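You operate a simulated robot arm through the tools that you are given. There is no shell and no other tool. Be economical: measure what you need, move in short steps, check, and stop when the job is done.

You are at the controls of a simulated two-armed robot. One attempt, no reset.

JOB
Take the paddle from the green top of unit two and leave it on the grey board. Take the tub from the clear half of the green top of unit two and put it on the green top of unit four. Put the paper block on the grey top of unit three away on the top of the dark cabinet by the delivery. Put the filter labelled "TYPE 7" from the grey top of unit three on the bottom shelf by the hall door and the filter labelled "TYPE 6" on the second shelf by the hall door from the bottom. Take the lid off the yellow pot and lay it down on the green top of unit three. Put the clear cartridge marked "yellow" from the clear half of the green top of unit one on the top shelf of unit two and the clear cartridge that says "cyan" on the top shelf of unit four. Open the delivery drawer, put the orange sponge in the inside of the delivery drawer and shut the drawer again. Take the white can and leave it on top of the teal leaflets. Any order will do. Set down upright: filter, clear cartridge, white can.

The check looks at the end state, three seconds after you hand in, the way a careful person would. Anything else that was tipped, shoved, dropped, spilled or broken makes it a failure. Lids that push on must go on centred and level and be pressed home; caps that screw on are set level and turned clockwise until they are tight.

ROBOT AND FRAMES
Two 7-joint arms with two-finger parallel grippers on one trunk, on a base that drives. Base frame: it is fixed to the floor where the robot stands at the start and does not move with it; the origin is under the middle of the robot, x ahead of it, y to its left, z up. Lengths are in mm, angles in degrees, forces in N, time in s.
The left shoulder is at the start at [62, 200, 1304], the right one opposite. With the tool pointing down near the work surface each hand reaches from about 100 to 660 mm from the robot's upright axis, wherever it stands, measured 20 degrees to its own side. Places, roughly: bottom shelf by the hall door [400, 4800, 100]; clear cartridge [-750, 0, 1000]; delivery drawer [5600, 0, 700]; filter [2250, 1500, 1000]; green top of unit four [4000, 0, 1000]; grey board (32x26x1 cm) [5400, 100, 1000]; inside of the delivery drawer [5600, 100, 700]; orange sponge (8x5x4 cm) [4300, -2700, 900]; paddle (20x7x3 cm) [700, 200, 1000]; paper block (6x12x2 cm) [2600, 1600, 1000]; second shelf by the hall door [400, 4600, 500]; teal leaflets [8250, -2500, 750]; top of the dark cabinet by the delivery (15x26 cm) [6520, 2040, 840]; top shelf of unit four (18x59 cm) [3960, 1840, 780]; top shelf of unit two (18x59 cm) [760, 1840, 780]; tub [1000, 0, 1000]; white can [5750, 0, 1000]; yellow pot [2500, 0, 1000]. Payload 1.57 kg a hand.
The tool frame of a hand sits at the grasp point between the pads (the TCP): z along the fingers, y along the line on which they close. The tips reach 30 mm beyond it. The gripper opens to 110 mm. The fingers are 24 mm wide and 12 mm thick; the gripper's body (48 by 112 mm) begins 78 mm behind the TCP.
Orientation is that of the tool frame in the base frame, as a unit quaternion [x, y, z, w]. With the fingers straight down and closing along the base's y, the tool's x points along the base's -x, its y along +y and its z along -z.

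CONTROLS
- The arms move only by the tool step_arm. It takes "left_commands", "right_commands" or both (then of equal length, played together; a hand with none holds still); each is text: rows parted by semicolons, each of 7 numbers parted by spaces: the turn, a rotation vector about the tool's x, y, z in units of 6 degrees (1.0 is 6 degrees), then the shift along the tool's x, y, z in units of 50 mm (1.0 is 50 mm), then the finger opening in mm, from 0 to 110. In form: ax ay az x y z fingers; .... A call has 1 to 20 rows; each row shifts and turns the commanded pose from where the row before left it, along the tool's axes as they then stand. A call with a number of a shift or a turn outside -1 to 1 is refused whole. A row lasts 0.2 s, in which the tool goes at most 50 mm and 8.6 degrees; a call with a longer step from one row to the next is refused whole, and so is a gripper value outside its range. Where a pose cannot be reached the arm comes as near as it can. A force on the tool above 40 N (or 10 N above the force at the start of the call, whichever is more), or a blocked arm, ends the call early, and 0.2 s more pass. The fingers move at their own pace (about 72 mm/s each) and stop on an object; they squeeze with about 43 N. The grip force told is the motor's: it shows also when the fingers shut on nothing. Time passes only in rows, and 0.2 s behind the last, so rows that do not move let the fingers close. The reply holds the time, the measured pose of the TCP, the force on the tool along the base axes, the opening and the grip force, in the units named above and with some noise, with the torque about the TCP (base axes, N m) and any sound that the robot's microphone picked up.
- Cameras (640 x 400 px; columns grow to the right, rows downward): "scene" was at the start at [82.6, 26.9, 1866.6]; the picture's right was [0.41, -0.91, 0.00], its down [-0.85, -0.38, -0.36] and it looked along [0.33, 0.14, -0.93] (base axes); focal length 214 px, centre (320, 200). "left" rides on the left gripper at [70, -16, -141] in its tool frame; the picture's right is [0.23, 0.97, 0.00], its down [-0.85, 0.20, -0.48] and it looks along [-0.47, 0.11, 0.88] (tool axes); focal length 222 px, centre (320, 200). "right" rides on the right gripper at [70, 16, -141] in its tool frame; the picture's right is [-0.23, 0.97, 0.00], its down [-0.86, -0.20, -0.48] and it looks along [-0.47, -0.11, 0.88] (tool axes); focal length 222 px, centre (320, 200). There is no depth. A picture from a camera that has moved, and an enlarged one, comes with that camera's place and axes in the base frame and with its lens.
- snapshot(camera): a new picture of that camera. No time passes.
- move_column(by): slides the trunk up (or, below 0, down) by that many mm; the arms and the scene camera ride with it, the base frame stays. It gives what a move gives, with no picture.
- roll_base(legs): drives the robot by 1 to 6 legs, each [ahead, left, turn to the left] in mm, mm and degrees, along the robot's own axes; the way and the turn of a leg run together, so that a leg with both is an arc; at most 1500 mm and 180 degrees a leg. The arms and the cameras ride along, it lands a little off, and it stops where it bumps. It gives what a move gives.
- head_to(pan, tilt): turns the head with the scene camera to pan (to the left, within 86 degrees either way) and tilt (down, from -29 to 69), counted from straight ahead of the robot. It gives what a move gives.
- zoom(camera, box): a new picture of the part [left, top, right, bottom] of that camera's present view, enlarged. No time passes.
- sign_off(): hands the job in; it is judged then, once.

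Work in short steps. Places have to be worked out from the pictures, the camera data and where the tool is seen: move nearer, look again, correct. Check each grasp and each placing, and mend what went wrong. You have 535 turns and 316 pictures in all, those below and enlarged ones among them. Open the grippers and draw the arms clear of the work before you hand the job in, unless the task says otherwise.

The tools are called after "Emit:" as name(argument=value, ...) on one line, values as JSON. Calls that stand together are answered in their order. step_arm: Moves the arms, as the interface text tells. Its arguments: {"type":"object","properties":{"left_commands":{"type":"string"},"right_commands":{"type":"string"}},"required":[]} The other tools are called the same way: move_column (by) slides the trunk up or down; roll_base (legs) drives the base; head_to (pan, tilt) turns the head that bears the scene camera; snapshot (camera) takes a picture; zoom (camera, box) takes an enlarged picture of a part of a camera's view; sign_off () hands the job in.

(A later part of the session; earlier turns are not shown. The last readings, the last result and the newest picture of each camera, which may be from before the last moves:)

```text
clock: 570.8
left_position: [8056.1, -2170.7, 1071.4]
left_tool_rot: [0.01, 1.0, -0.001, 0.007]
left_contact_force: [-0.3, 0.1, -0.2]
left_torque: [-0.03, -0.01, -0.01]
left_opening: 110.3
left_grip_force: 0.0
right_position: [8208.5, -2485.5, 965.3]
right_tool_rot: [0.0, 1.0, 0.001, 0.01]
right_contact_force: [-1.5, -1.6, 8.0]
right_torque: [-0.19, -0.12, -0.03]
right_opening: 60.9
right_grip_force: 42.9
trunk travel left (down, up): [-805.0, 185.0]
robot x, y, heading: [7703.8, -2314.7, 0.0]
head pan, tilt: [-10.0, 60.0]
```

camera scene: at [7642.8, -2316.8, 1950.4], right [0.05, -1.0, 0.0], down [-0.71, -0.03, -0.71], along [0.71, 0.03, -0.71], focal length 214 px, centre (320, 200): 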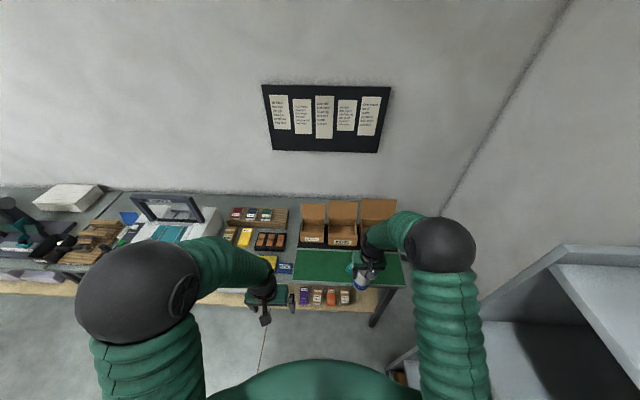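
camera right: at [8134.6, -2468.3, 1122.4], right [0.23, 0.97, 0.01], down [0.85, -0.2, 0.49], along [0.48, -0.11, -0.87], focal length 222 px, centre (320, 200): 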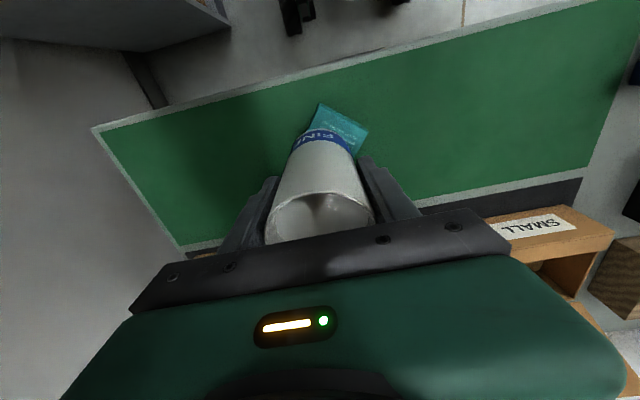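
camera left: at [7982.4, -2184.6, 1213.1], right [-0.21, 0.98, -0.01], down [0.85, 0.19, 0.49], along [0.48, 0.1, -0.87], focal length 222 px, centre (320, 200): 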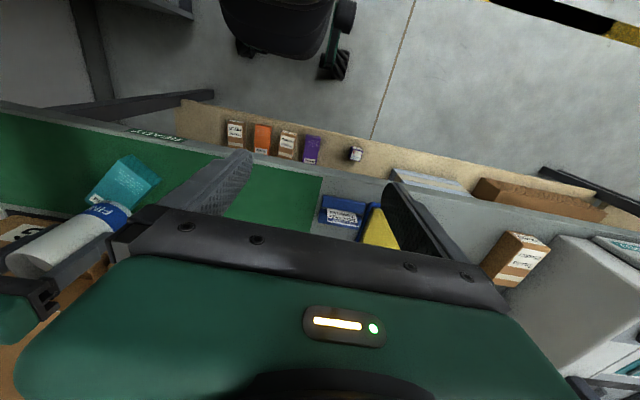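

Touching. I release and rise.

Emit:
step_arm(right_commands="0 0 0 0 0 0 66; 0 0 0 0 0 0 76; 0 0 0 0 0 0 76; 0 0 0 0 0 -0.4 76; 0 0 0 0 0 -0.9 76; 0 0 0 0 0 -0.9 76; 0 0 0 0 0 -0.9 76; 0 0 0 0.7 -0.5 0 76; 0 0 0 0.7 -0.5 0 76; 0 0 0 0.7 -0.5 0 76")

Emit:
zoom(camera="scene", box=[300, 170, 380, 240])

Emit:
zoom(camera="left", box=[0, 120, 200, 300])

```text
clock: 573.0
left_position: [8055.4, -2171.9, 1072.5]
left_tool_rot: [0.01, 1.0, -0.001, 0.007]
left_contact_force: [-0.9, -0.4, -0.4]
left_torque: [0.03, 0.01, 0.04]
left_opening: 109.9
left_grip_force: 0.0
right_position: [8097.3, -2562.3, 1117.6]
right_tool_rot: [0.0, 1.0, 0.001, 0.011]
right_contact_force: [0.0, -0.1, 1.2]
right_torque: [0.01, -0.01, -0.01]
right_opening: 75.9
right_grip_force: 0.0
trunk travel left (down, up): [-805.0, 185.0]
robot x, y, heading: [7700.6, -2318.8, -0.3]
head pan, tilt: [-10.0, 60.0]
```

```text
5.71 times, centred on (340, 205) of scene
camera zoom: at [7796.2, -2333.0, 1781.1], right [-0.17, -0.98, 0.0], down [-0.85, 0.15, -0.5], along [0.49, -0.09, -0.87], focal length 1226 px, centre (206, 171)
```

zoom: 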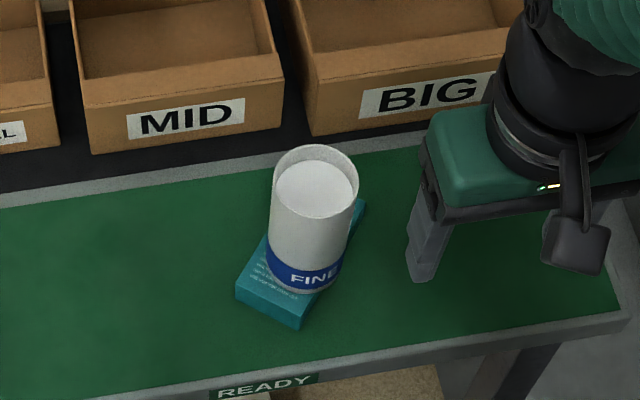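

```text
2.22 times, centred on (100, 210) of left
camera zoom: at [7984.0, -2187.2, 1212.7], right [-0.21, 0.98, 0.0], down [0.85, 0.18, 0.49], along [0.48, 0.1, -0.87], focal length 494 px, centre (809, 178)
```

zoom: 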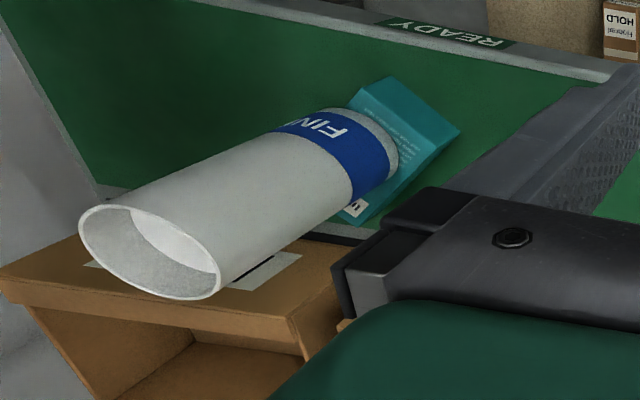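

The white can stands upright on the teal leaflets. Now to the sponge on the bench near (4300,-2700).

Emit:
move_column(by=150)

Emit:
roll_base(legs=[[-400, 0, 0], [0, 800, 0], [0, 0, -90], [0, -1400, 0]])

Emit:
roll_base(legs=[[0, -1450, 0]])

Emit:
head_to(pan=0, tilt=35)

Emit:
snapshot(camera="scene")

```text
clock: 574.8
left_position: [8058.6, -2170.7, 1222.0]
left_tool_rot: [0.01, 1.0, -0.002, 0.007]
left_contact_force: [-0.2, 0.5, -0.3]
left_torque: [0.03, 0.02, 0.01]
left_opening: 110.1
left_grip_force: 0.0
right_position: [8099.4, -2562.2, 1266.0]
right_tool_rot: [0.0, 1.0, 0.001, 0.009]
right_contact_force: [0.0, -0.5, 0.6]
right_torque: [0.02, -0.03, 0.01]
right_opening: 76.0
right_grip_force: 0.1
trunk travel left (down, up): [-955.0, 35.0]
robot x, y, heading: [7701.1, -2320.0, 0.3]
head pan, tilt: [-10.0, 60.0]
```

```text
clock: 591.6
left_position: [6073.0, -1878.5, 1221.3]
left_tool_rot: [0.698, 0.716, -0.006, 0.003]
left_contact_force: [0.2, -0.2, -0.7]
left_torque: [0.03, 0.0, 0.01]
left_opening: 110.3
left_grip_force: 0.0
right_position: [5684.5, -1936.8, 1268.6]
right_tool_rot: [0.692, 0.722, -0.008, 0.006]
right_contact_force: [0.1, -0.5, -0.7]
right_torque: [0.04, -0.01, -0.02]
right_opening: 75.9
right_grip_force: 0.0
trunk travel left (down, up): [-955.0, 35.0]
robot x, y, heading: [5905.3, -1528.8, -87.4]
head pan, tilt: [-10.0, 60.0]
```

```text
clock: 598.8
left_position: [4625.4, -1937.9, 1221.5]
left_tool_rot: [0.7, 0.714, -0.007, 0.004]
left_contact_force: [0.6, 0.3, 0.1]
left_torque: [0.0, 0.0, -0.01]
left_opening: 109.9
left_grip_force: 0.0
right_position: [4236.3, -1995.1, 1268.0]
right_tool_rot: [0.691, 0.722, -0.007, 0.008]
right_contact_force: [-0.5, -0.1, 0.5]
right_torque: [-0.02, -0.03, 0.0]
right_opening: 76.2
right_grip_force: 0.0
trunk travel left (down, up): [-955.0, 35.0]
robot x, y, heading: [4461.1, -1587.4, -87.7]
head pan, tilt: [-10.0, 60.0]
```

```text
clock: 599.7
left_position: [4623.3, -1937.2, 1221.3]
left_tool_rot: [0.7, 0.714, -0.006, 0.003]
left_contact_force: [-0.2, 0.2, 1.0]
left_torque: [-0.01, 0.0, -0.02]
left_opening: 109.9
left_grip_force: 0.1
right_position: [4234.2, -1993.9, 1268.6]
right_tool_rot: [0.692, 0.721, -0.007, 0.008]
right_contact_force: [-0.2, -0.2, 0.1]
right_torque: [0.01, -0.01, -0.02]
right_opening: 76.2
right_grip_force: 0.1
trunk travel left (down, up): [-955.0, 35.0]
robot x, y, heading: [4459.5, -1592.0, -87.3]
head pan, tilt: [0.0, 35.0]
```

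```text
125 pictures are left
camera scene: at [4464.8, -1709.2, 1965.2], right [-1.0, -0.04, 0.0], down [-0.02, 0.58, -0.82], along [0.03, -0.82, -0.58], focal length 214 px, centre (320, 200)
```

scene: 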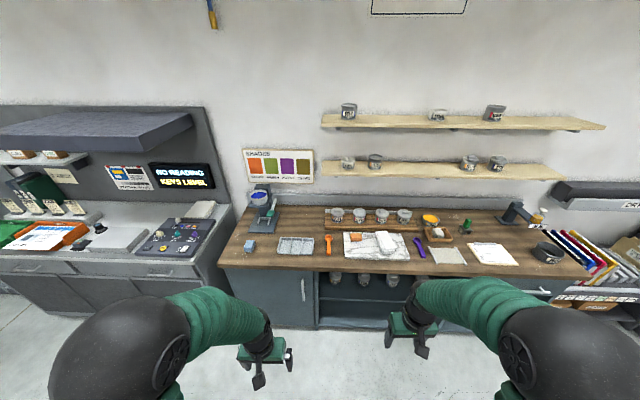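

Emit:
zoom(camera="scene", box=[230, 180, 350, 270])

Emit:
zoom(camera="scene", box=[330, 190, 480, 280])

```text
4.44 times, centred on (290, 225) of scene
camera zoom: at [4464.8, -1709.2, 1965.2], right [-1.0, -0.04, 0.0], down [-0.02, 0.58, -0.82], along [0.03, -0.82, -0.58], focal length 953 px, centre (453, 89)
```

zoom: 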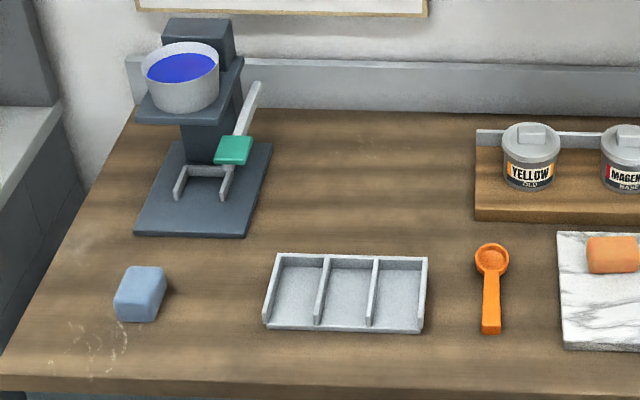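

```text
4.27 times, centred on (405, 235) of scene
camera zoom: at [4464.8, -1709.2, 1965.2], right [-1.0, -0.04, 0.0], down [-0.02, 0.58, -0.82], along [0.03, -0.82, -0.58], focal length 915 px, centre (-43, 51)
```

zoom: 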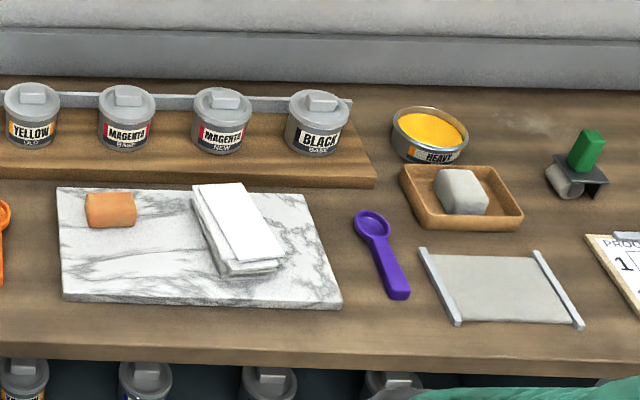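

The orange sponge lies on the marble slab at about (4262,-2755). I drive up to it.

Emit:
roll_base(legs=[[0, -330, -2.7], [550, 0, 0]])

Emit:
head_to(pan=8, tilt=58)

Emit:
zoom(camera="scene", box=[220, 100, 420, 240])

```text
clock: 604.7
left_position: [4264.1, -2490.7, 1222.2]
left_tool_rot: [0.716, 0.698, -0.009, 0.003]
left_contact_force: [0.2, 0.2, -0.2]
left_torque: [0.0, 0.02, -0.01]
left_opening: 110.1
left_grip_force: 0.1
right_position: [3874.3, -2530.0, 1269.4]
right_tool_rot: [0.709, 0.705, -0.01, 0.008]
right_contact_force: [0.1, -0.4, 0.8]
right_torque: [-0.03, 0.01, -0.02]
right_opening: 76.0
right_grip_force: 0.1
trunk travel left (down, up): [-955.0, 35.0]
robot x, y, heading: [4112.2, -2135.7, -90.5]
head pan, tilt: [0.0, 35.0]
```

```text
clock: 605.6
left_position: [4262.9, -2492.4, 1223.1]
left_tool_rot: [0.716, 0.698, -0.006, 0.004]
left_contact_force: [-0.3, -0.5, 0.1]
left_torque: [0.02, -0.03, -0.01]
left_opening: 110.1
left_grip_force: 0.1
right_position: [3871.8, -2531.5, 1269.1]
right_tool_rot: [0.709, 0.705, -0.008, 0.007]
right_contact_force: [1.1, -0.6, -0.8]
right_torque: [0.01, 0.0, 0.01]
right_opening: 76.0
right_grip_force: 0.0
trunk travel left (down, up): [-955.0, 35.0]
robot x, y, heading: [4115.6, -2135.6, -90.5]
head pan, tilt: [8.0, 58.0]
```

```text
2.86 times, centred on (320, 170) of scene
camera zoom: at [4124.1, -2238.1, 1933.5], right [-0.99, -0.13, 0.0], down [-0.11, 0.84, -0.53], along [0.07, -0.52, -0.85], focal length 613 px, centre (320, 286)
```

zoom: 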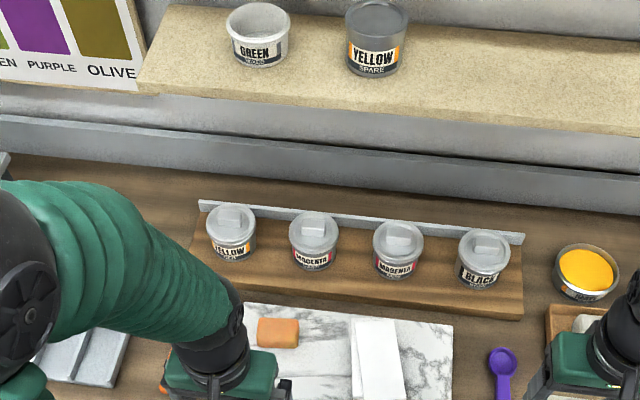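

Emit:
step_arm(left_commands="0 0 0 -0.86 0.04 0 110; 0 0 0 -0.86 0.04 0 110; 0 0 0 -0.86 0.04 0 110; 0 0 0 -0.86 0.04 0 110; 0 0 0 -0.86 0.04 0 110; 0 0 0 -0.86 0.04 0 110; 0 0 0 0 0 0.9 110; 0 0 0 0 0 0.9 110; 0 0 0 0 0 0.9 110; 0 0 0 0 0 0 110; 0 0 0 0 0 0 110")

Emit:
snapshot(camera="left")

```text
clock: 608.0
left_position: [4262.6, -2753.0, 1094.0]
left_tool_rot: [0.716, 0.698, -0.006, 0.004]
left_contact_force: [-0.1, 0.1, -0.7]
left_torque: [0.02, 0.01, -0.01]
left_opening: 109.6
left_grip_force: 0.0
right_position: [3870.7, -2530.7, 1267.6]
right_tool_rot: [0.71, 0.704, -0.007, 0.008]
right_contact_force: [-0.2, -0.4, 0.3]
right_torque: [-0.01, 0.0, 0.0]
right_opening: 76.1
right_grip_force: 0.1
trunk travel left (down, up): [-955.0, 35.0]
robot x, y, heading: [4119.4, -2138.4, -90.5]
head pan, tilt: [8.0, 58.0]
```

```text
121 pictures are left
camera left: at [4248.2, -2680.6, 1233.3], right [0.98, 0.2, -0.01], down [0.18, -0.85, 0.49], along [0.09, -0.48, -0.87], focal length 222 px, centre (320, 200)
```

left: 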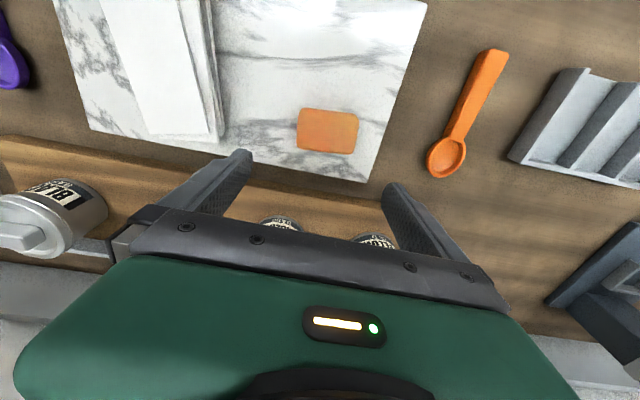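

Sponge top at z≈936, centre (4268,-2741). I correct, descend and grip it across its 8 cm.

Emit:
step_arm(left_commands="0 0 0 0.24 0.12 0.6 110; 0 0 0 0 0 0.9 110; 0 0 0 0 0 0.9 110; 0 0 0 0 0 0.5 110; 0 0 0 0 0 0 110; 0 0 0 0 0 0 110")

Emit:
snapshot(camera="left")

```text
clock: 609.0
left_position: [4271.7, -2742.1, 953.5]
left_tool_rot: [0.716, 0.698, -0.006, 0.005]
left_contact_force: [0.0, -0.1, -0.7]
left_torque: [-0.06, -0.04, -0.02]
left_opening: 110.0
left_grip_force: 0.1
right_position: [3869.1, -2525.0, 1269.4]
right_tool_rot: [0.709, 0.705, -0.009, 0.01]
right_contact_force: [-0.2, -0.1, 0.0]
right_torque: [-0.02, 0.0, -0.02]
right_opening: 76.0
right_grip_force: 0.0
trunk travel left (down, up): [-955.0, 35.0]
robot x, y, heading: [4119.7, -2136.5, -90.4]
head pan, tilt: [8.0, 58.0]
stopped in row 5 (left hand): the force on the tool passed its limit at 76 N (the readings are from after the stop); the commanded pose is now the measured one
```

```text
120 pictures are left
camera left: at [4257.9, -2671.3, 1094.2], right [0.98, 0.2, 0.0], down [0.18, -0.85, 0.49], along [0.1, -0.48, -0.87], focal length 222 px, centre (320, 200)
```

left: 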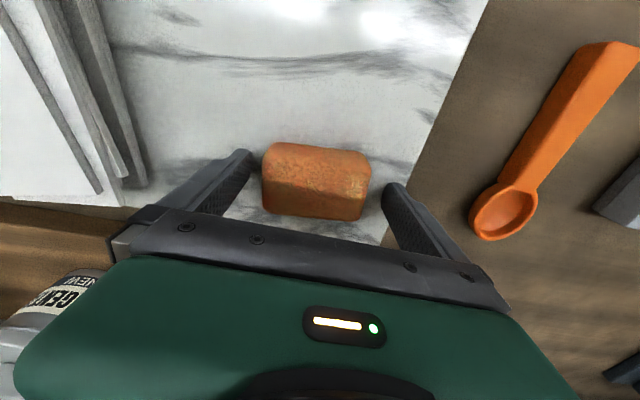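

The tips touched the slab (top z≈921). I rise 4 mm and grip.

Emit:
step_arm(left_commands="0 0 0 0 0 -0.08 110; 0 0 0 0 0 0 60; 0 0 0 0 0 0 40; 0 0 0 0 0 0 40; 0 0 0 0 0 0 40; 0 0 0 0 0 0 40")

Emit:
snapshot(camera="left")

```text
clock: 610.4
left_position: [4273.7, -2746.2, 956.4]
left_tool_rot: [0.717, 0.697, -0.006, 0.004]
left_contact_force: [0.1, 0.2, -0.2]
left_torque: [0.0, 0.01, -0.01]
left_opening: 75.7
left_grip_force: 43.1
right_position: [3871.2, -2528.7, 1269.3]
right_tool_rot: [0.709, 0.705, -0.008, 0.009]
right_contact_force: [-0.2, -0.2, 1.1]
right_torque: [0.01, -0.02, 0.0]
right_opening: 76.2
right_grip_force: 0.0
trunk travel left (down, up): [-955.0, 35.0]
robot x, y, heading: [4115.2, -2134.3, -90.7]
head pan, tilt: [8.0, 58.0]
```

```text
119 pictures are left
camera left: at [4258.3, -2675.1, 1097.0], right [0.98, 0.2, -0.01], down [0.18, -0.85, 0.49], along [0.09, -0.48, -0.87], focal length 222 px, centre (320, 200)
```

left: 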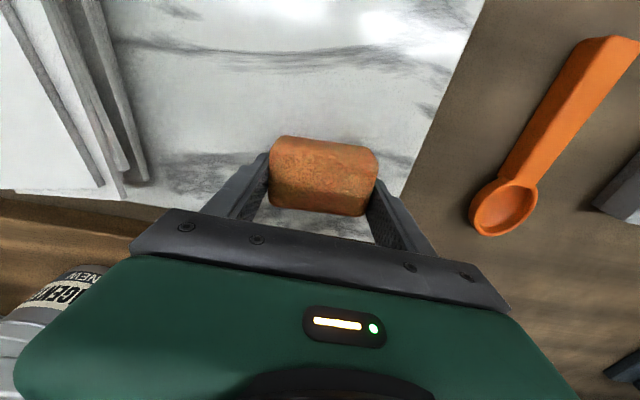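

Sponge held (76 mm). I lift it, back off, and drive to the delivery drawer.

Emit:
step_arm(left_commands="0 0 0 0 0 -0.6 40; 0 0 0 0 0 -0.9 40; 0 0 0 0 0 -0.9 40; 0 0 0 0 0 -0.9 40; 0 0 0 0 0 -0.9 40; 0 0 0 0.9 0 0 40; 0 0 0 0.9 0 0 40; 0 0 0 0.9 0 0 40; 0 0 0 0.9 0 0 40; 0 0 0 0.9 0 0 40; 0 0 0 0 0 0 40")

Emit:
roll_base(legs=[[-900, 0, 0], [0, 0, 90], [0, 0, 90.5], [0, -1400, 0]])

Emit:
head_to(pan=0, tilt=40)

Emit:
snapshot(camera="scene")

```text
clock: 612.8
left_position: [4278.3, -2517.1, 1163.4]
left_tool_rot: [0.716, 0.698, -0.006, 0.004]
left_contact_force: [-0.2, -0.6, -0.6]
left_torque: [-0.03, -0.01, -0.01]
left_opening: 75.7
left_grip_force: 43.2
right_position: [3870.0, -2529.3, 1268.9]
right_tool_rot: [0.708, 0.706, -0.008, 0.009]
right_contact_force: [-0.2, 0.3, -0.5]
right_torque: [-0.01, 0.0, 0.02]
right_opening: 76.2
right_grip_force: 0.0
trunk travel left (down, up): [-955.0, 35.0]
robot x, y, heading: [4112.5, -2140.6, -90.6]
head pan, tilt: [8.0, 58.0]
```

```text
clock: 632.0
left_position: [5384.9, -848.5, 1163.4]
left_tool_rot: [-0.685, 0.729, 0.003, 0.006]
left_contact_force: [0.3, 0.2, -0.3]
left_torque: [-0.01, -0.01, 0.0]
left_opening: 74.1
left_grip_force: 42.5
right_position: [5792.1, -852.0, 1269.0]
right_tool_rot: [-0.692, 0.722, 0.008, 0.009]
right_contact_force: [0.2, 0.0, -0.6]
right_torque: [0.0, 0.0, 0.0]
right_opening: 76.0
right_grip_force: 0.0
trunk travel left (down, up): [-955.0, 35.0]
robot x, y, heading: [5538.2, -1233.3, 87.2]
head pan, tilt: [8.0, 58.0]
```

```text
clock: 632.8
left_position: [5386.9, -851.8, 1163.9]
left_tool_rot: [-0.684, 0.729, 0.004, 0.006]
left_contact_force: [0.0, 0.2, -0.5]
left_torque: [-0.02, -0.02, -0.03]
left_opening: 73.8
left_grip_force: 43.4
right_position: [5796.1, -855.5, 1270.8]
right_tool_rot: [-0.692, 0.722, 0.009, 0.009]
right_contact_force: [0.1, -1.0, -0.5]
right_torque: [0.02, 0.03, 0.0]
right_opening: 76.0
right_grip_force: 0.0
trunk travel left (down, up): [-955.0, 35.0]
robot x, y, heading: [5533.8, -1235.4, 87.7]
head pan, tilt: [0.0, 40.0]
```

```text
118 pictures are left
camera scene: at [5539.9, -1116.3, 1957.6], right [1.0, -0.05, 0.0], down [-0.03, -0.64, -0.76], along [0.03, 0.76, -0.65], focal length 214 px, centre (320, 200)
```

scene: 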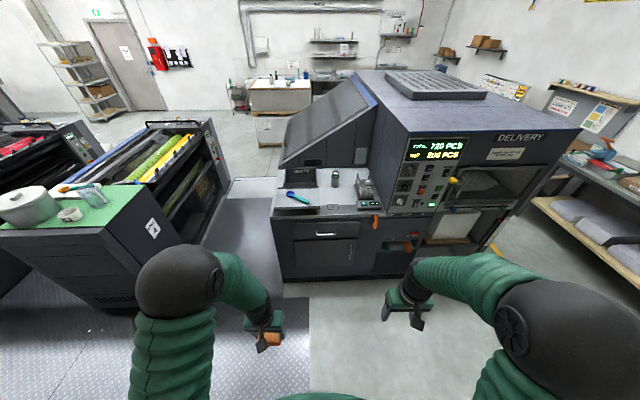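

I lower the column to view the drawer front more squarely.

Emit:
move_column(by=-400)

Emit:
head_to(pan=0, tilt=30)

Emit:
zoom(camera="scene", box=[250, 160, 430, 280])

Emit:
zoom(camera="scene", box=[290, 200, 370, 250])

```text
clock: 636.6
left_position: [5386.1, -851.8, 764.4]
left_tool_rot: [-0.685, 0.728, 0.004, 0.005]
left_contact_force: [0.5, 0.0, -0.1]
left_torque: [0.03, -0.02, 0.0]
left_opening: 73.8
left_grip_force: 43.6
right_position: [5795.6, -854.0, 869.1]
right_tool_rot: [-0.692, 0.721, 0.009, 0.008]
right_contact_force: [0.4, 0.4, -0.2]
right_torque: [-0.03, 0.01, 0.01]
right_opening: 76.2
right_grip_force: 0.1
trunk travel left (down, up): [-555.0, 435.0]
robot x, y, heading: [5535.9, -1237.8, 87.4]
head pan, tilt: [0.0, 40.0]
```

```text
clock: 637.3
left_position: [5387.1, -851.3, 764.1]
left_tool_rot: [-0.685, 0.729, 0.004, 0.006]
left_contact_force: [-0.4, 0.6, -0.2]
left_torque: [-0.02, 0.0, 0.02]
left_opening: 73.8
left_grip_force: 42.5
right_position: [5794.4, -854.9, 869.8]
right_tool_rot: [-0.692, 0.721, 0.009, 0.009]
right_contact_force: [0.0, 0.2, -0.4]
right_torque: [0.0, -0.01, 0.0]
right_opening: 76.0
right_grip_force: 0.1
trunk travel left (down, up): [-555.0, 435.0]
robot x, y, heading: [5535.2, -1237.0, 87.3]
head pan, tilt: [0.0, 30.0]
```

```text
3.33 times, centred on (340, 220) of scene
camera zoom: at [5540.4, -1111.9, 1573.0], right [1.0, -0.05, 0.0], down [-0.02, -0.5, -0.86], along [0.04, 0.86, -0.5], focal length 715 px, centre (253, 133)
```

zoom: 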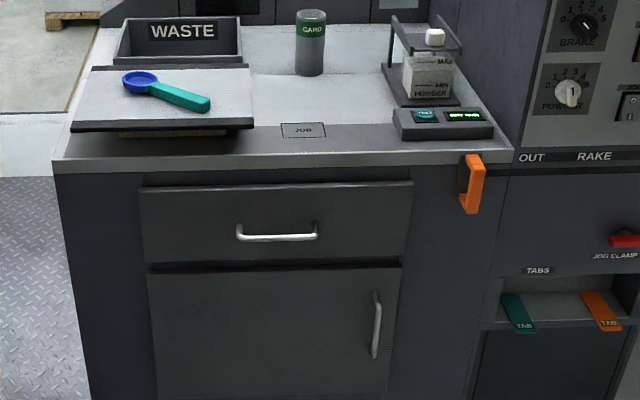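

```text
8.00 times, centred on (330, 225) of scene
camera zoom: at [5540.4, -1111.9, 1573.0], right [1.0, -0.05, 0.0], down [-0.02, -0.5, -0.86], along [0.04, 0.86, -0.5], focal length 1716 px, centre (240, 0)
```

zoom: 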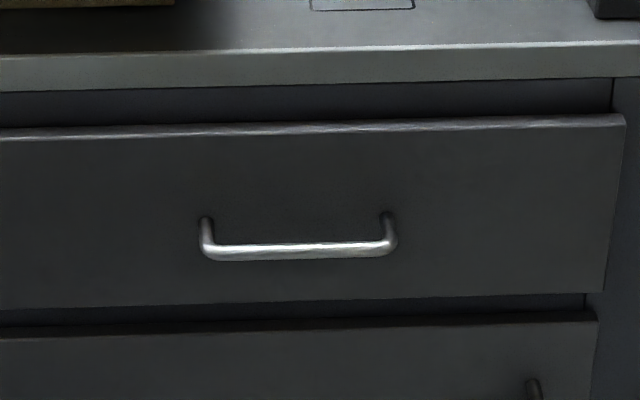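

I can see the handle: a horizontal bar about 37 mm proud. I will grip it with the right hand pitched near-horizontal and rolled 90°. First extend and pitch.

Emit:
step_arm(right_commands="0 0 0 -0.9 0.3 0 60; 0 0 0 -0.9 0.3 0 60; 0 0 0 -0.9 0.3 0 60; 0 0 0 -0.9 0.3 0 60; 0 -1 0 0 0 0 60; 0 -1 0 0 0 0 60; 0 -1 0 0 0 0 60; 0 -1 0 0 0 0 60; 0 -1 0 0 0 0 60; 0 -1 0 0 0 0 60; 0 -1 0 0 0 0 60; 0 -1 0 0 0 0 60; 0 -1 0 0 0 0 60; 0 -1 0 0 0 0 60; 0 0 0 0 0 0 60")

Emit:
step_arm(right_commands="0 -1 0 0 0 0 60; 0 -1 0 0 0 0 60; 0 -1 0 0 0 0 60; 0 0 0 0 0 0 60")

```text
clock: 640.5
left_position: [5386.9, -851.4, 764.5]
left_tool_rot: [-0.684, 0.729, 0.005, 0.006]
left_contact_force: [-0.1, -0.8, -0.3]
left_torque: [0.0, 0.0, 0.0]
left_opening: 74.0
left_grip_force: 42.6
right_position: [5743.5, -673.5, 875.1]
right_tool_rot: [-0.595, 0.621, 0.354, 0.369]
right_contact_force: [0.3, -0.5, -1.1]
right_torque: [0.0, 0.0, -0.01]
right_opening: 60.0
right_grip_force: 0.1
trunk travel left (down, up): [-555.0, 435.0]
robot x, y, heading: [5534.4, -1235.6, 87.2]
head pan, tilt: [0.0, 30.0]
```

```text
clock: 641.5
left_position: [5386.9, -851.8, 763.7]
left_tool_rot: [-0.684, 0.729, 0.004, 0.006]
left_contact_force: [0.5, 0.6, -0.5]
left_torque: [0.01, 0.0, -0.02]
left_opening: 73.6
left_grip_force: 42.9
right_position: [5742.6, -672.7, 873.5]
right_tool_rot: [-0.531, 0.556, 0.442, 0.462]
right_contact_force: [0.0, 0.8, -0.9]
right_torque: [0.03, 0.03, -0.02]
right_opening: 60.0
right_grip_force: 0.0
trunk travel left (down, up): [-555.0, 435.0]
robot x, y, heading: [5538.3, -1235.7, 87.3]
head pan, tilt: [0.0, 30.0]
```

Pitch about 80° reached. Now I roll 90° about the finger axis.

Emit:
step_arm(right_commands="0 0 1 0 0 0 60; 0 0 1 0 0 0 60; 0 0 1 0 0 0 60; 0 0 1 0 0 0 60; 0 0 1 0 0 0 60; 0 0 1 0 0 0 60; 0 0 1 0 0 0 60; 0 0 1 0 0 0 60; 0 0 0 0 0 0 60")

Emit:
step_arm(right_commands="0 0 1 0 0 0 60; 0 0 1 0 0 0 60; 0 0 1 0 0 0 60; 0 0 1 0 0 0 60; 0 0 1 0 0 0 60; 0 0 1 0 0 0 60; 0 0 1 0 0 0 60; 0 0 0 0 0 0 60")

Emit:
snapshot(camera="right")

Emit:
snapshot(camera="scene")

```text
clock: 643.5
left_position: [5386.3, -851.3, 763.5]
left_tool_rot: [-0.684, 0.729, 0.004, 0.006]
left_contact_force: [-0.3, 0.1, -0.3]
left_torque: [-0.01, 0.03, -0.02]
left_opening: 73.9
left_grip_force: 42.7
right_position: [5742.7, -671.6, 874.5]
right_tool_rot: [-0.259, 0.725, 0.591, 0.241]
right_contact_force: [0.3, -0.7, -0.6]
right_torque: [0.0, 0.0, -0.03]
right_opening: 59.5
right_grip_force: 0.0
trunk travel left (down, up): [-555.0, 435.0]
robot x, y, heading: [5537.3, -1237.3, 87.6]
head pan, tilt: [0.0, 30.0]
```

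```text
clock: 645.3
left_position: [5386.6, -850.9, 764.1]
left_tool_rot: [-0.684, 0.729, 0.004, 0.006]
left_contact_force: [-0.5, -0.1, -0.3]
left_torque: [0.03, 0.0, 0.03]
left_opening: 73.8
left_grip_force: 42.8
right_position: [5744.1, -671.8, 874.1]
right_tool_rot: [0.018, 0.77, 0.638, 0.012]
right_contact_force: [0.2, -0.1, -0.1]
right_torque: [0.01, 0.0, 0.03]
right_opening: 60.1
right_grip_force: 0.0
trunk travel left (down, up): [-555.0, 435.0]
robot x, y, heading: [5534.3, -1236.6, 87.3]
head pan, tilt: [0.0, 30.0]
```

```text
115 pictures are left
camera right: at [5666.3, -805.7, 915.5], right [0.24, 0.17, 0.96], down [0.83, -0.54, -0.11], along [0.5, 0.82, -0.27], focal length 222 px, centre (320, 200)
```

right: 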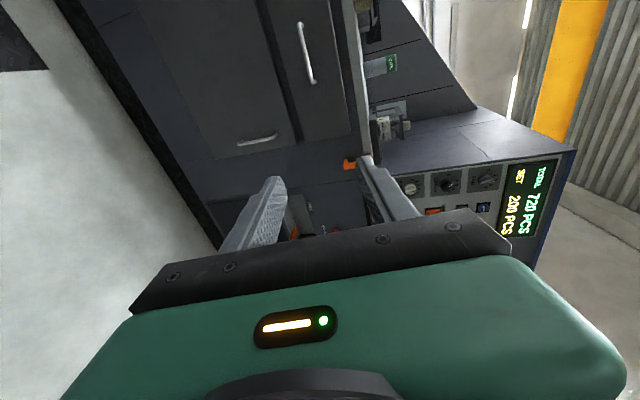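

```text
114 pictures are left
camera scene: at [5540.5, -1111.4, 1573.0], right [1.0, -0.05, 0.0], down [-0.02, -0.5, -0.86], along [0.04, 0.86, -0.5], focal length 214 px, centre (320, 200)
```

scene: 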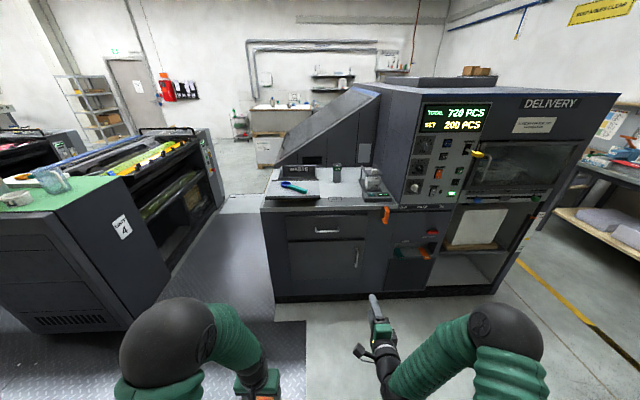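

Closing is now vertical. Both views put the bar at about (5625,-88,758). I drive in and lower to its height.

Emit:
roll_base(legs=[[0, 90, 2.7], [450, 0, 0]])

Emit:
move_column(by=-110)

Emit:
snapshot(camera="right")

Emit:
head_to(pan=-10, tilt=45)

Emit:
zoom(camera="scene", box=[240, 130, 420, 270])

```text
clock: 648.8
left_position: [5279.0, -400.9, 764.8]
left_tool_rot: [-0.701, 0.713, 0.005, 0.005]
left_contact_force: [0.3, 0.1, -0.3]
left_torque: [-0.02, 0.05, 0.0]
left_opening: 74.0
left_grip_force: 43.4
right_position: [5627.1, -205.5, 874.5]
right_tool_rot: [-0.001, 0.769, 0.639, -0.002]
right_contact_force: [-0.8, 0.1, 0.2]
right_torque: [0.01, 0.03, 0.0]
right_opening: 60.0
right_grip_force: 0.1
trunk travel left (down, up): [-555.0, 435.0]
robot x, y, heading: [5443.7, -776.5, 90.2]
head pan, tilt: [0.0, 30.0]
```

```text
clock: 650.2
left_position: [5278.6, -401.6, 653.9]
left_tool_rot: [-0.701, 0.713, 0.004, 0.008]
left_contact_force: [-0.7, -0.4, -0.3]
left_torque: [0.01, -0.02, 0.0]
left_opening: 74.0
left_grip_force: 42.7
right_position: [5626.4, -207.7, 765.2]
right_tool_rot: [0.0, 0.769, 0.639, -0.001]
right_contact_force: [-0.1, -1.0, 0.7]
right_torque: [-0.02, 0.02, 0.0]
right_opening: 60.0
right_grip_force: 0.1
trunk travel left (down, up): [-445.0, 545.0]
robot x, y, heading: [5445.0, -775.8, 89.8]
head pan, tilt: [0.0, 30.0]
```

```text
113 pictures are left
camera right: at [5554.7, -343.9, 806.1], right [0.23, 0.18, 0.96], down [0.86, -0.5, -0.11], along [0.46, 0.84, -0.27], focal length 222 px, centre (320, 200)
```

right: 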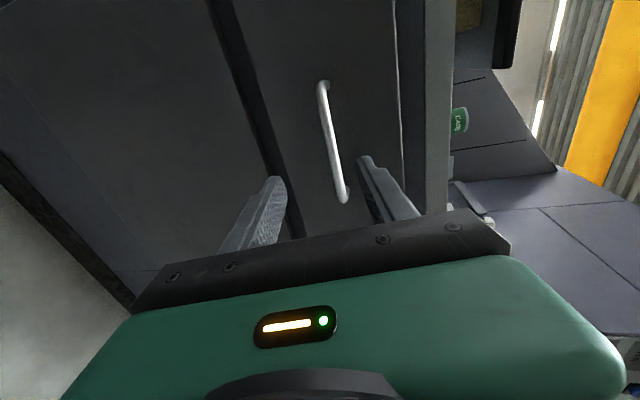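

```text
clock: 651.0
left_position: [5277.6, -402.9, 654.2]
left_tool_rot: [-0.701, 0.713, 0.004, 0.007]
left_contact_force: [0.7, -0.1, -0.3]
left_torque: [0.02, 0.03, 0.0]
left_opening: 73.8
left_grip_force: 43.2
right_position: [5624.8, -205.8, 766.5]
right_tool_rot: [-0.001, 0.769, 0.64, -0.001]
right_contact_force: [-0.4, 0.2, 0.0]
right_torque: [-0.05, 0.02, 0.04]
right_opening: 59.9
right_grip_force: 0.0
trunk travel left (down, up): [-445.0, 545.0]
robot x, y, heading: [5443.0, -777.8, 89.9]
head pan, tilt: [-10.0, 45.0]
```

```text
2.86 times, centred on (330, 200) of scene
camera zoom: at [5457.8, -664.2, 1440.5], right [0.98, -0.17, 0.0], down [-0.12, -0.7, -0.71], along [0.12, 0.7, -0.71], focal length 613 px, centre (291, 200)
```

zoom: 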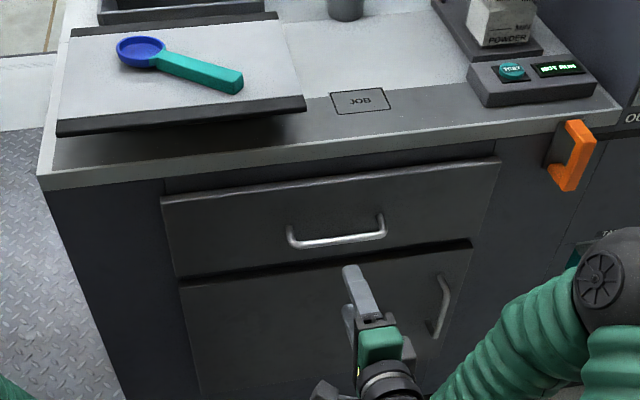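

The bar is at z≈760. I advance so the fingers pass above and below it.

Emit:
step_arm(right_commands="0 0 0 0 0.1 0.66 60; 0 0 0 0 0.1 0.66 60; 0 0 0 0 0.1 0.6 60; 0 0 0 0 0 0 60")

Emit:
snapshot(camera="right")

```text
clock: 652.0
left_position: [5278.2, -402.4, 653.6]
left_tool_rot: [-0.701, 0.713, 0.004, 0.007]
left_contact_force: [1.5, -0.2, -0.8]
left_torque: [0.03, -0.02, 0.01]
left_opening: 73.8
left_grip_force: 42.9
right_position: [5624.8, -110.1, 761.8]
right_tool_rot: [-0.001, 0.768, 0.64, 0.0]
right_contact_force: [-0.9, 0.3, -0.3]
right_torque: [-0.01, 0.02, 0.0]
right_opening: 60.1
right_grip_force: 0.1
trunk travel left (down, up): [-445.0, 545.0]
robot x, y, heading: [5442.5, -777.1, 90.0]
head pan, tilt: [-10.0, 45.0]
```

```text
111 pictures are left
camera right: at [5553.7, -247.2, 802.8], right [0.23, 0.18, 0.96], down [0.86, -0.51, -0.11], along [0.46, 0.84, -0.27], focal length 222 px, centre (320, 200)
```

right: 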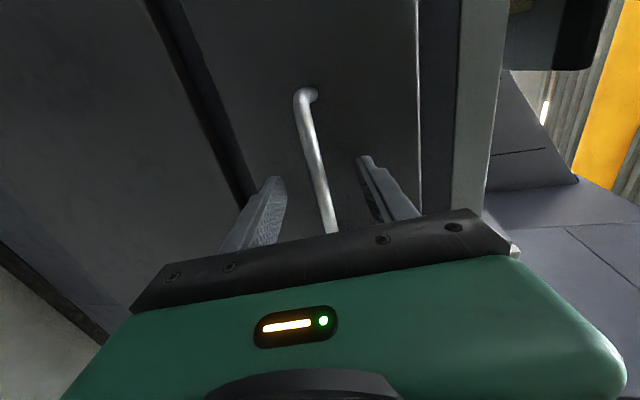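

The bar lies between the fingers near the tips. I advance 6 mm and close.

Emit:
step_arm(right_commands="0 0 0 0 0 0.12 60; 0 0 0 0 0 0 20; 0 0 0 0 0 0 0; 0 0 0 0 0 0 0; 0 0 0 0 0 0 0; 0 0 0 0 0 0 0")

Emit:
snapshot(camera="right")

```text
clock: 653.4
left_position: [5278.1, -401.9, 653.0]
left_tool_rot: [-0.7, 0.714, 0.004, 0.005]
left_contact_force: [1.1, -0.5, 0.5]
left_torque: [-0.01, 0.0, 0.0]
left_opening: 73.9
left_grip_force: 43.1
right_position: [5624.1, -104.8, 760.7]
right_tool_rot: [0.0, 0.77, 0.638, -0.001]
right_contact_force: [-0.7, -2.6, -2.4]
right_torque: [-0.08, 0.14, -0.12]
right_opening: 11.9
right_grip_force: 29.3
trunk travel left (down, up): [-445.0, 545.0]
robot x, y, heading: [5444.8, -780.4, 89.8]
head pan, tilt: [-10.0, 45.0]
```

```text
110 pictures are left
camera right: at [5554.4, -241.9, 801.8], right [0.23, 0.18, 0.96], down [0.86, -0.5, -0.11], along [0.46, 0.84, -0.27], focal length 222 px, centre (320, 200)
```

right: 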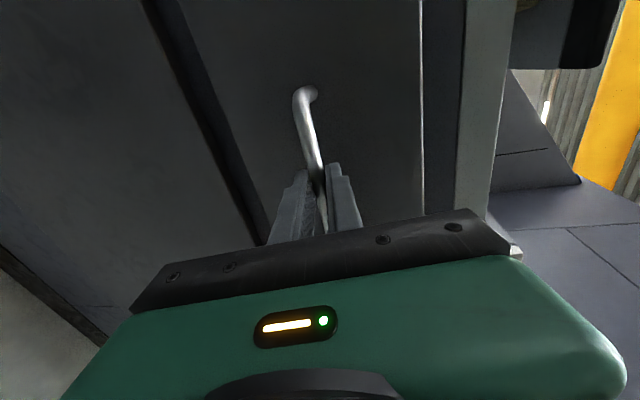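

Bar gripped. I pull the drawer by backing the base 220 mm.

Emit:
roll_base(legs=[[-220, 0, 0]])

Emit:
zoom(camera="scene", box=[220, 130, 440, 280])

```text
clock: 655.1
left_position: [5278.2, -622.6, 653.8]
left_tool_rot: [-0.7, 0.714, 0.003, 0.005]
left_contact_force: [-0.1, 0.8, -0.2]
left_torque: [0.02, 0.02, -0.01]
left_opening: 73.9
left_grip_force: 43.0
right_position: [5624.9, -324.8, 761.8]
right_tool_rot: [-0.001, 0.768, 0.641, 0.0]
right_contact_force: [0.1, 23.0, 5.1]
right_torque: [0.25, 0.21, -0.01]
right_opening: 11.8
right_grip_force: 29.0
trunk travel left (down, up): [-445.0, 545.0]
robot x, y, heading: [5445.0, -1001.3, 89.9]
head pan, tilt: [-10.0, 45.0]
```

```text
2.67 times, centred on (330, 205) of scene
camera zoom: at [5457.4, -882.2, 1440.3], right [0.98, -0.17, 0.0], down [-0.12, -0.7, -0.7], along [0.12, 0.69, -0.71], focal length 572 px, centre (293, 187)
```

zoom: 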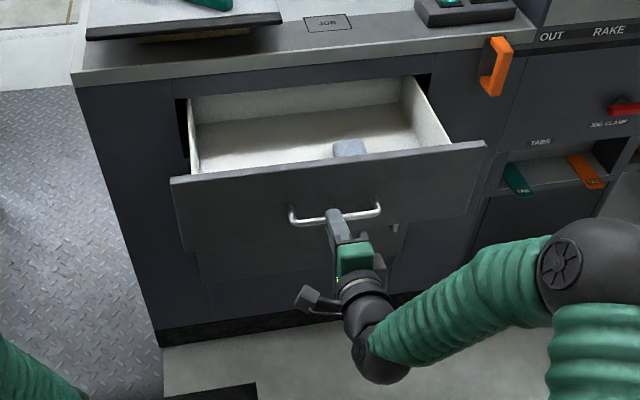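

The drawer is open; a blue-grey sponge is already inside. I release the bar and back off.

Emit:
step_arm(right_commands="0 0 0 0 0 0 60; 0 0 0 0 0 0 60; 0 0 0 0 0 0 60; 0 0 0 0 -0.1 -0.6 60; 0 0 0 0 -0.1 -0.6 60; 0 0 0 0 0 0 60")

Emit:
move_column(by=380)

Emit:
head_to(pan=0, tilt=50)

Emit:
zoom(camera="scene", box=[240, 130, 420, 260])

```text
clock: 656.5
left_position: [5276.9, -625.0, 655.7]
left_tool_rot: [-0.701, 0.713, 0.004, 0.007]
left_contact_force: [-1.1, 0.6, -0.3]
left_torque: [-0.01, -0.03, 0.01]
left_opening: 73.8
left_grip_force: 43.0
right_position: [5625.1, -388.1, 764.8]
right_tool_rot: [-0.001, 0.767, 0.642, -0.001]
right_contact_force: [-0.2, 0.6, 0.1]
right_torque: [0.02, 0.01, -0.02]
right_opening: 60.0
right_grip_force: 0.0
trunk travel left (down, up): [-445.0, 545.0]
robot x, y, heading: [5446.0, -1003.0, 89.8]
head pan, tilt: [-10.0, 45.0]
```

```text
clock: 660.1
left_position: [5277.9, -623.6, 1035.0]
left_tool_rot: [-0.701, 0.714, 0.005, 0.008]
left_contact_force: [0.1, -0.2, -0.1]
left_torque: [-0.01, -0.03, 0.01]
left_opening: 74.0
left_grip_force: 43.0
right_position: [5624.9, -388.1, 1145.3]
right_tool_rot: [-0.001, 0.766, 0.642, 0.0]
right_contact_force: [0.6, -0.1, 0.0]
right_torque: [-0.04, -0.01, 0.02]
right_opening: 60.1
right_grip_force: 0.0
trunk travel left (down, up): [-825.0, 165.0]
robot x, y, heading: [5444.5, -999.1, 89.8]
head pan, tilt: [-10.0, 45.0]
```

```text
clock: 660.9
left_position: [5278.9, -624.3, 1035.3]
left_tool_rot: [-0.701, 0.713, 0.006, 0.008]
left_contact_force: [0.4, 0.5, -0.6]
left_torque: [0.02, -0.03, 0.02]
left_opening: 74.1
left_grip_force: 43.1
right_position: [5624.6, -388.1, 1144.7]
right_tool_rot: [-0.001, 0.766, 0.642, 0.0]
right_contact_force: [0.4, -0.1, 0.3]
right_torque: [0.0, -0.04, 0.03]
right_opening: 60.2
right_grip_force: 0.1
trunk travel left (down, up): [-825.0, 165.0]
robot x, y, heading: [5443.4, -1000.7, 90.0]
head pan, tilt: [0.0, 50.0]
```

```text
3.08 times, centred on (330, 195) of scene
camera zoom: at [5443.6, -888.1, 1813.5], right [1.0, 0.0, 0.0], down [0.0, -0.77, -0.64], along [0.0, 0.64, -0.77], focal length 660 px, centre (289, 215)
```

zoom: 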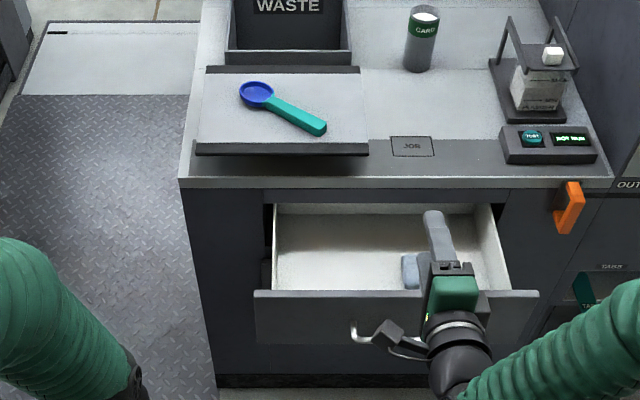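

I return the right hand to pointing down and tucked, before using the left hand.

Emit:
step_arm(right_commands="0 0 -1 0 0 0 60; 0 0 -1 0 0 0 60; 0 0 -1 0 0 0 60; 0 0 -1 0 0 0 60; 0 0 -1 0 0 0 60; 0 0 -1 0 0 0 60; 0 0 -1 0 0 0 60; 0 0 -1 0 0 0 60; 0 0 -1 0 0 0 60; 0 0 -1 0 0 0 60; 0 0 -1 0 0 0 60; 0 0 -1 0 0 0 60; 0 0 -1 0 0 0 60; 0 0 -1 0 0 0 60; 0 0 -1 0 0 0 60; 0 0 0 0 0 0 60")

Emit:
step_arm(right_commands="0 1 0 0 0 0 60; 0 1 0 0 0 0 60; 0 1 0 0 0 0 60; 0 1 0 0 0 0 60; 0 1 0 0 0 0 60; 0 1 0 0 0 0 60; 0 1 0 0 0 0 60; 0 1 0 0 0 0 60; 0 1 0 0 0 0 60; 0 1 0 0 0 0 60; 0 1 0 0 0 0 60; 0 1 0 0 0 0 60; 0 1 0 0 0 0 60; 0 0 0 0.8 -0.5 0 60; 0 0 0 0.8 -0.5 0 60; 0 0 0 0.8 -0.5 0 60; 0 0 0 0.8 -0.5 0 60; 0 0 0 0 0 0 60")

```text
clock: 664.3
left_position: [5276.2, -624.1, 1035.8]
left_tool_rot: [-0.701, 0.713, 0.005, 0.008]
left_contact_force: [-0.6, 0.0, -0.2]
left_torque: [0.0, 0.02, -0.01]
left_opening: 73.8
left_grip_force: 42.8
right_position: [5624.8, -388.4, 1145.1]
right_tool_rot: [0.543, -0.541, -0.454, -0.455]
right_contact_force: [0.3, 0.2, 0.5]
right_torque: [-0.01, 0.05, -0.02]
right_opening: 59.9
right_grip_force: 0.0
trunk travel left (down, up): [-825.0, 165.0]
robot x, y, heading: [5442.9, -1001.1, 89.8]
head pan, tilt: [0.0, 50.0]
```

```text
clock: 668.1
left_position: [5277.3, -625.6, 1035.2]
left_tool_rot: [-0.701, 0.713, 0.005, 0.007]
left_contact_force: [-0.2, 0.0, -0.7]
left_torque: [0.0, -0.04, -0.02]
left_opening: 73.6
left_grip_force: 42.5
right_position: [5724.5, -548.5, 1141.6]
right_tool_rot: [0.708, -0.706, -0.012, -0.012]
right_contact_force: [0.3, -0.5, -0.2]
right_torque: [0.0, 0.03, 0.0]
right_opening: 60.1
right_grip_force: 0.1
trunk travel left (down, up): [-825.0, 165.0]
robot x, y, heading: [5445.4, -1000.4, 89.9]
head pan, tilt: [0.0, 50.0]
```

Emit:
roll_base(legs=[[0, -245, 0], [290, 0, 0]])

Emit:
head_to(pan=8, tilt=65)

Emit:
zoom(camera="scene", box=[200, 100, 400, 260])

Emit:
snapshot(camera="left")

```text
clock: 671.5
left_position: [5523.2, -338.9, 1035.1]
left_tool_rot: [-0.701, 0.713, 0.006, 0.007]
left_contact_force: [0.1, -0.4, 0.2]
left_torque: [0.0, -0.01, 0.0]
left_opening: 73.7
left_grip_force: 42.8
right_position: [5968.2, -262.2, 1143.2]
right_tool_rot: [-0.707, 0.707, 0.012, 0.012]
right_contact_force: [-0.1, 0.2, 0.2]
right_torque: [-0.03, -0.01, -0.01]
right_opening: 59.9
right_grip_force: 0.1
trunk travel left (down, up): [-825.0, 165.0]
robot x, y, heading: [5690.0, -708.7, 89.9]
head pan, tilt: [0.0, 50.0]
```

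```text
clock: 672.2
left_position: [5524.9, -338.0, 1035.9]
left_tool_rot: [-0.7, 0.714, 0.006, 0.007]
left_contact_force: [-0.6, 0.7, 0.2]
left_torque: [-0.03, -0.02, 0.01]
left_opening: 74.0
left_grip_force: 43.0
right_position: [5970.2, -260.5, 1141.7]
right_tool_rot: [0.707, -0.707, -0.012, -0.012]
right_contact_force: [0.3, 0.7, 0.6]
right_torque: [-0.04, -0.01, 0.01]
right_opening: 60.1
right_grip_force: 0.1
trunk travel left (down, up): [-825.0, 165.0]
robot x, y, heading: [5683.8, -712.7, 89.7]
head pan, tilt: [8.0, 65.0]
```

```text
2.50 times, centred on (300, 180) of scene
camera zoom: at [5683.1, -618.5, 1795.5], right [0.99, 0.14, 0.0], down [0.12, -0.9, -0.42], along [-0.06, 0.42, -0.91], focal length 536 px, centre (370, 250)
```

zoom: 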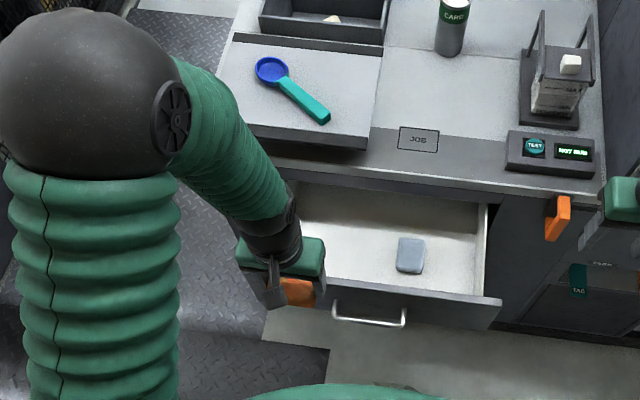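

```text
106 pictures are left
camera left: at [5538.3, -411.1, 1175.6], right [-0.98, -0.21, -0.01], down [-0.19, 0.85, 0.49], along [-0.1, 0.48, -0.87], focal length 222 px, centre (320, 200)
```

left: 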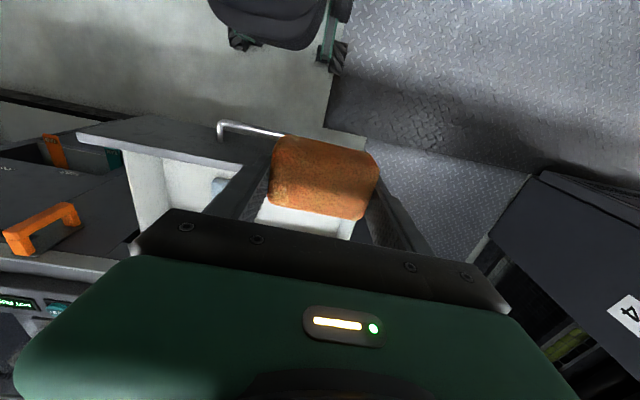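

Spot for the sponge: about (5560,-163). I move over and lower into the drawer.

Emit:
step_arm(left_commands="0 0 0 -0.875 -0.175 0 40; 0 0 0 -0.875 -0.175 0 40; 0 0 0 -0.875 -0.175 0 40; 0 0 0 -0.875 -0.175 0 40; 0 0 0 0 0 0.9 40; 0 0 0 0 0 0.9 40; 0 0 0 0 0 0 40; 0 0 0 0 0 0 40")

Emit:
zoom(camera="scene", box=[200, 100, 400, 260])

Emit:
snapshot(camera="left")

```text
clock: 674.0
left_position: [5560.4, -165.6, 950.6]
left_tool_rot: [-0.701, 0.714, 0.004, 0.007]
left_contact_force: [0.0, 0.4, -0.3]
left_torque: [-0.01, -0.01, -0.02]
left_opening: 73.9
left_grip_force: 42.8
right_position: [5968.3, -260.1, 1142.7]
right_tool_rot: [-0.707, 0.707, 0.011, 0.012]
right_contact_force: [0.5, 0.1, 0.1]
right_torque: [0.03, 0.04, -0.01]
right_opening: 60.0
right_grip_force: 0.0
trunk travel left (down, up): [-825.0, 165.0]
robot x, y, heading: [5689.0, -712.0, 90.0]
head pan, tilt: [8.0, 65.0]
```

```text
2.50 times, centred on (300, 180) of scene
camera zoom: at [5680.3, -618.1, 1795.4], right [0.99, 0.14, 0.0], down [0.12, -0.9, -0.42], along [-0.06, 0.42, -0.91], focal length 536 px, centre (370, 250)
```

zoom: 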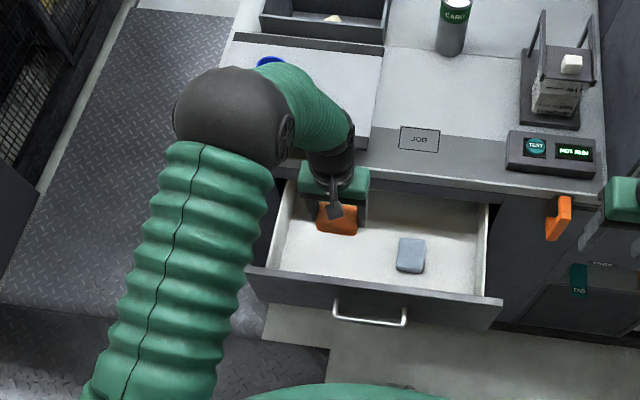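

```text
104 pictures are left
camera left: at [5574.3, -238.3, 1090.5], right [-0.98, -0.21, -0.01], down [-0.19, 0.85, 0.49], along [-0.1, 0.48, -0.87], focal length 222 px, centre (320, 200)
```

left: 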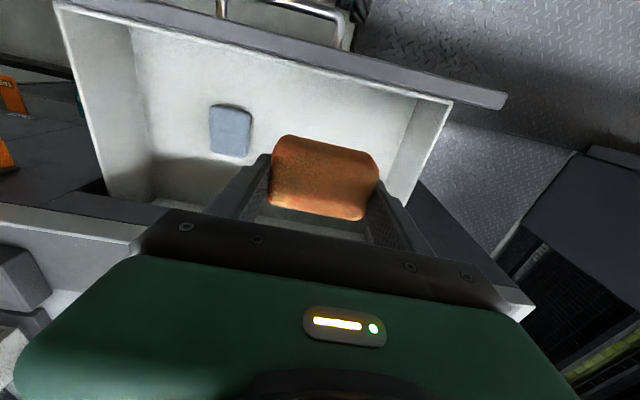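

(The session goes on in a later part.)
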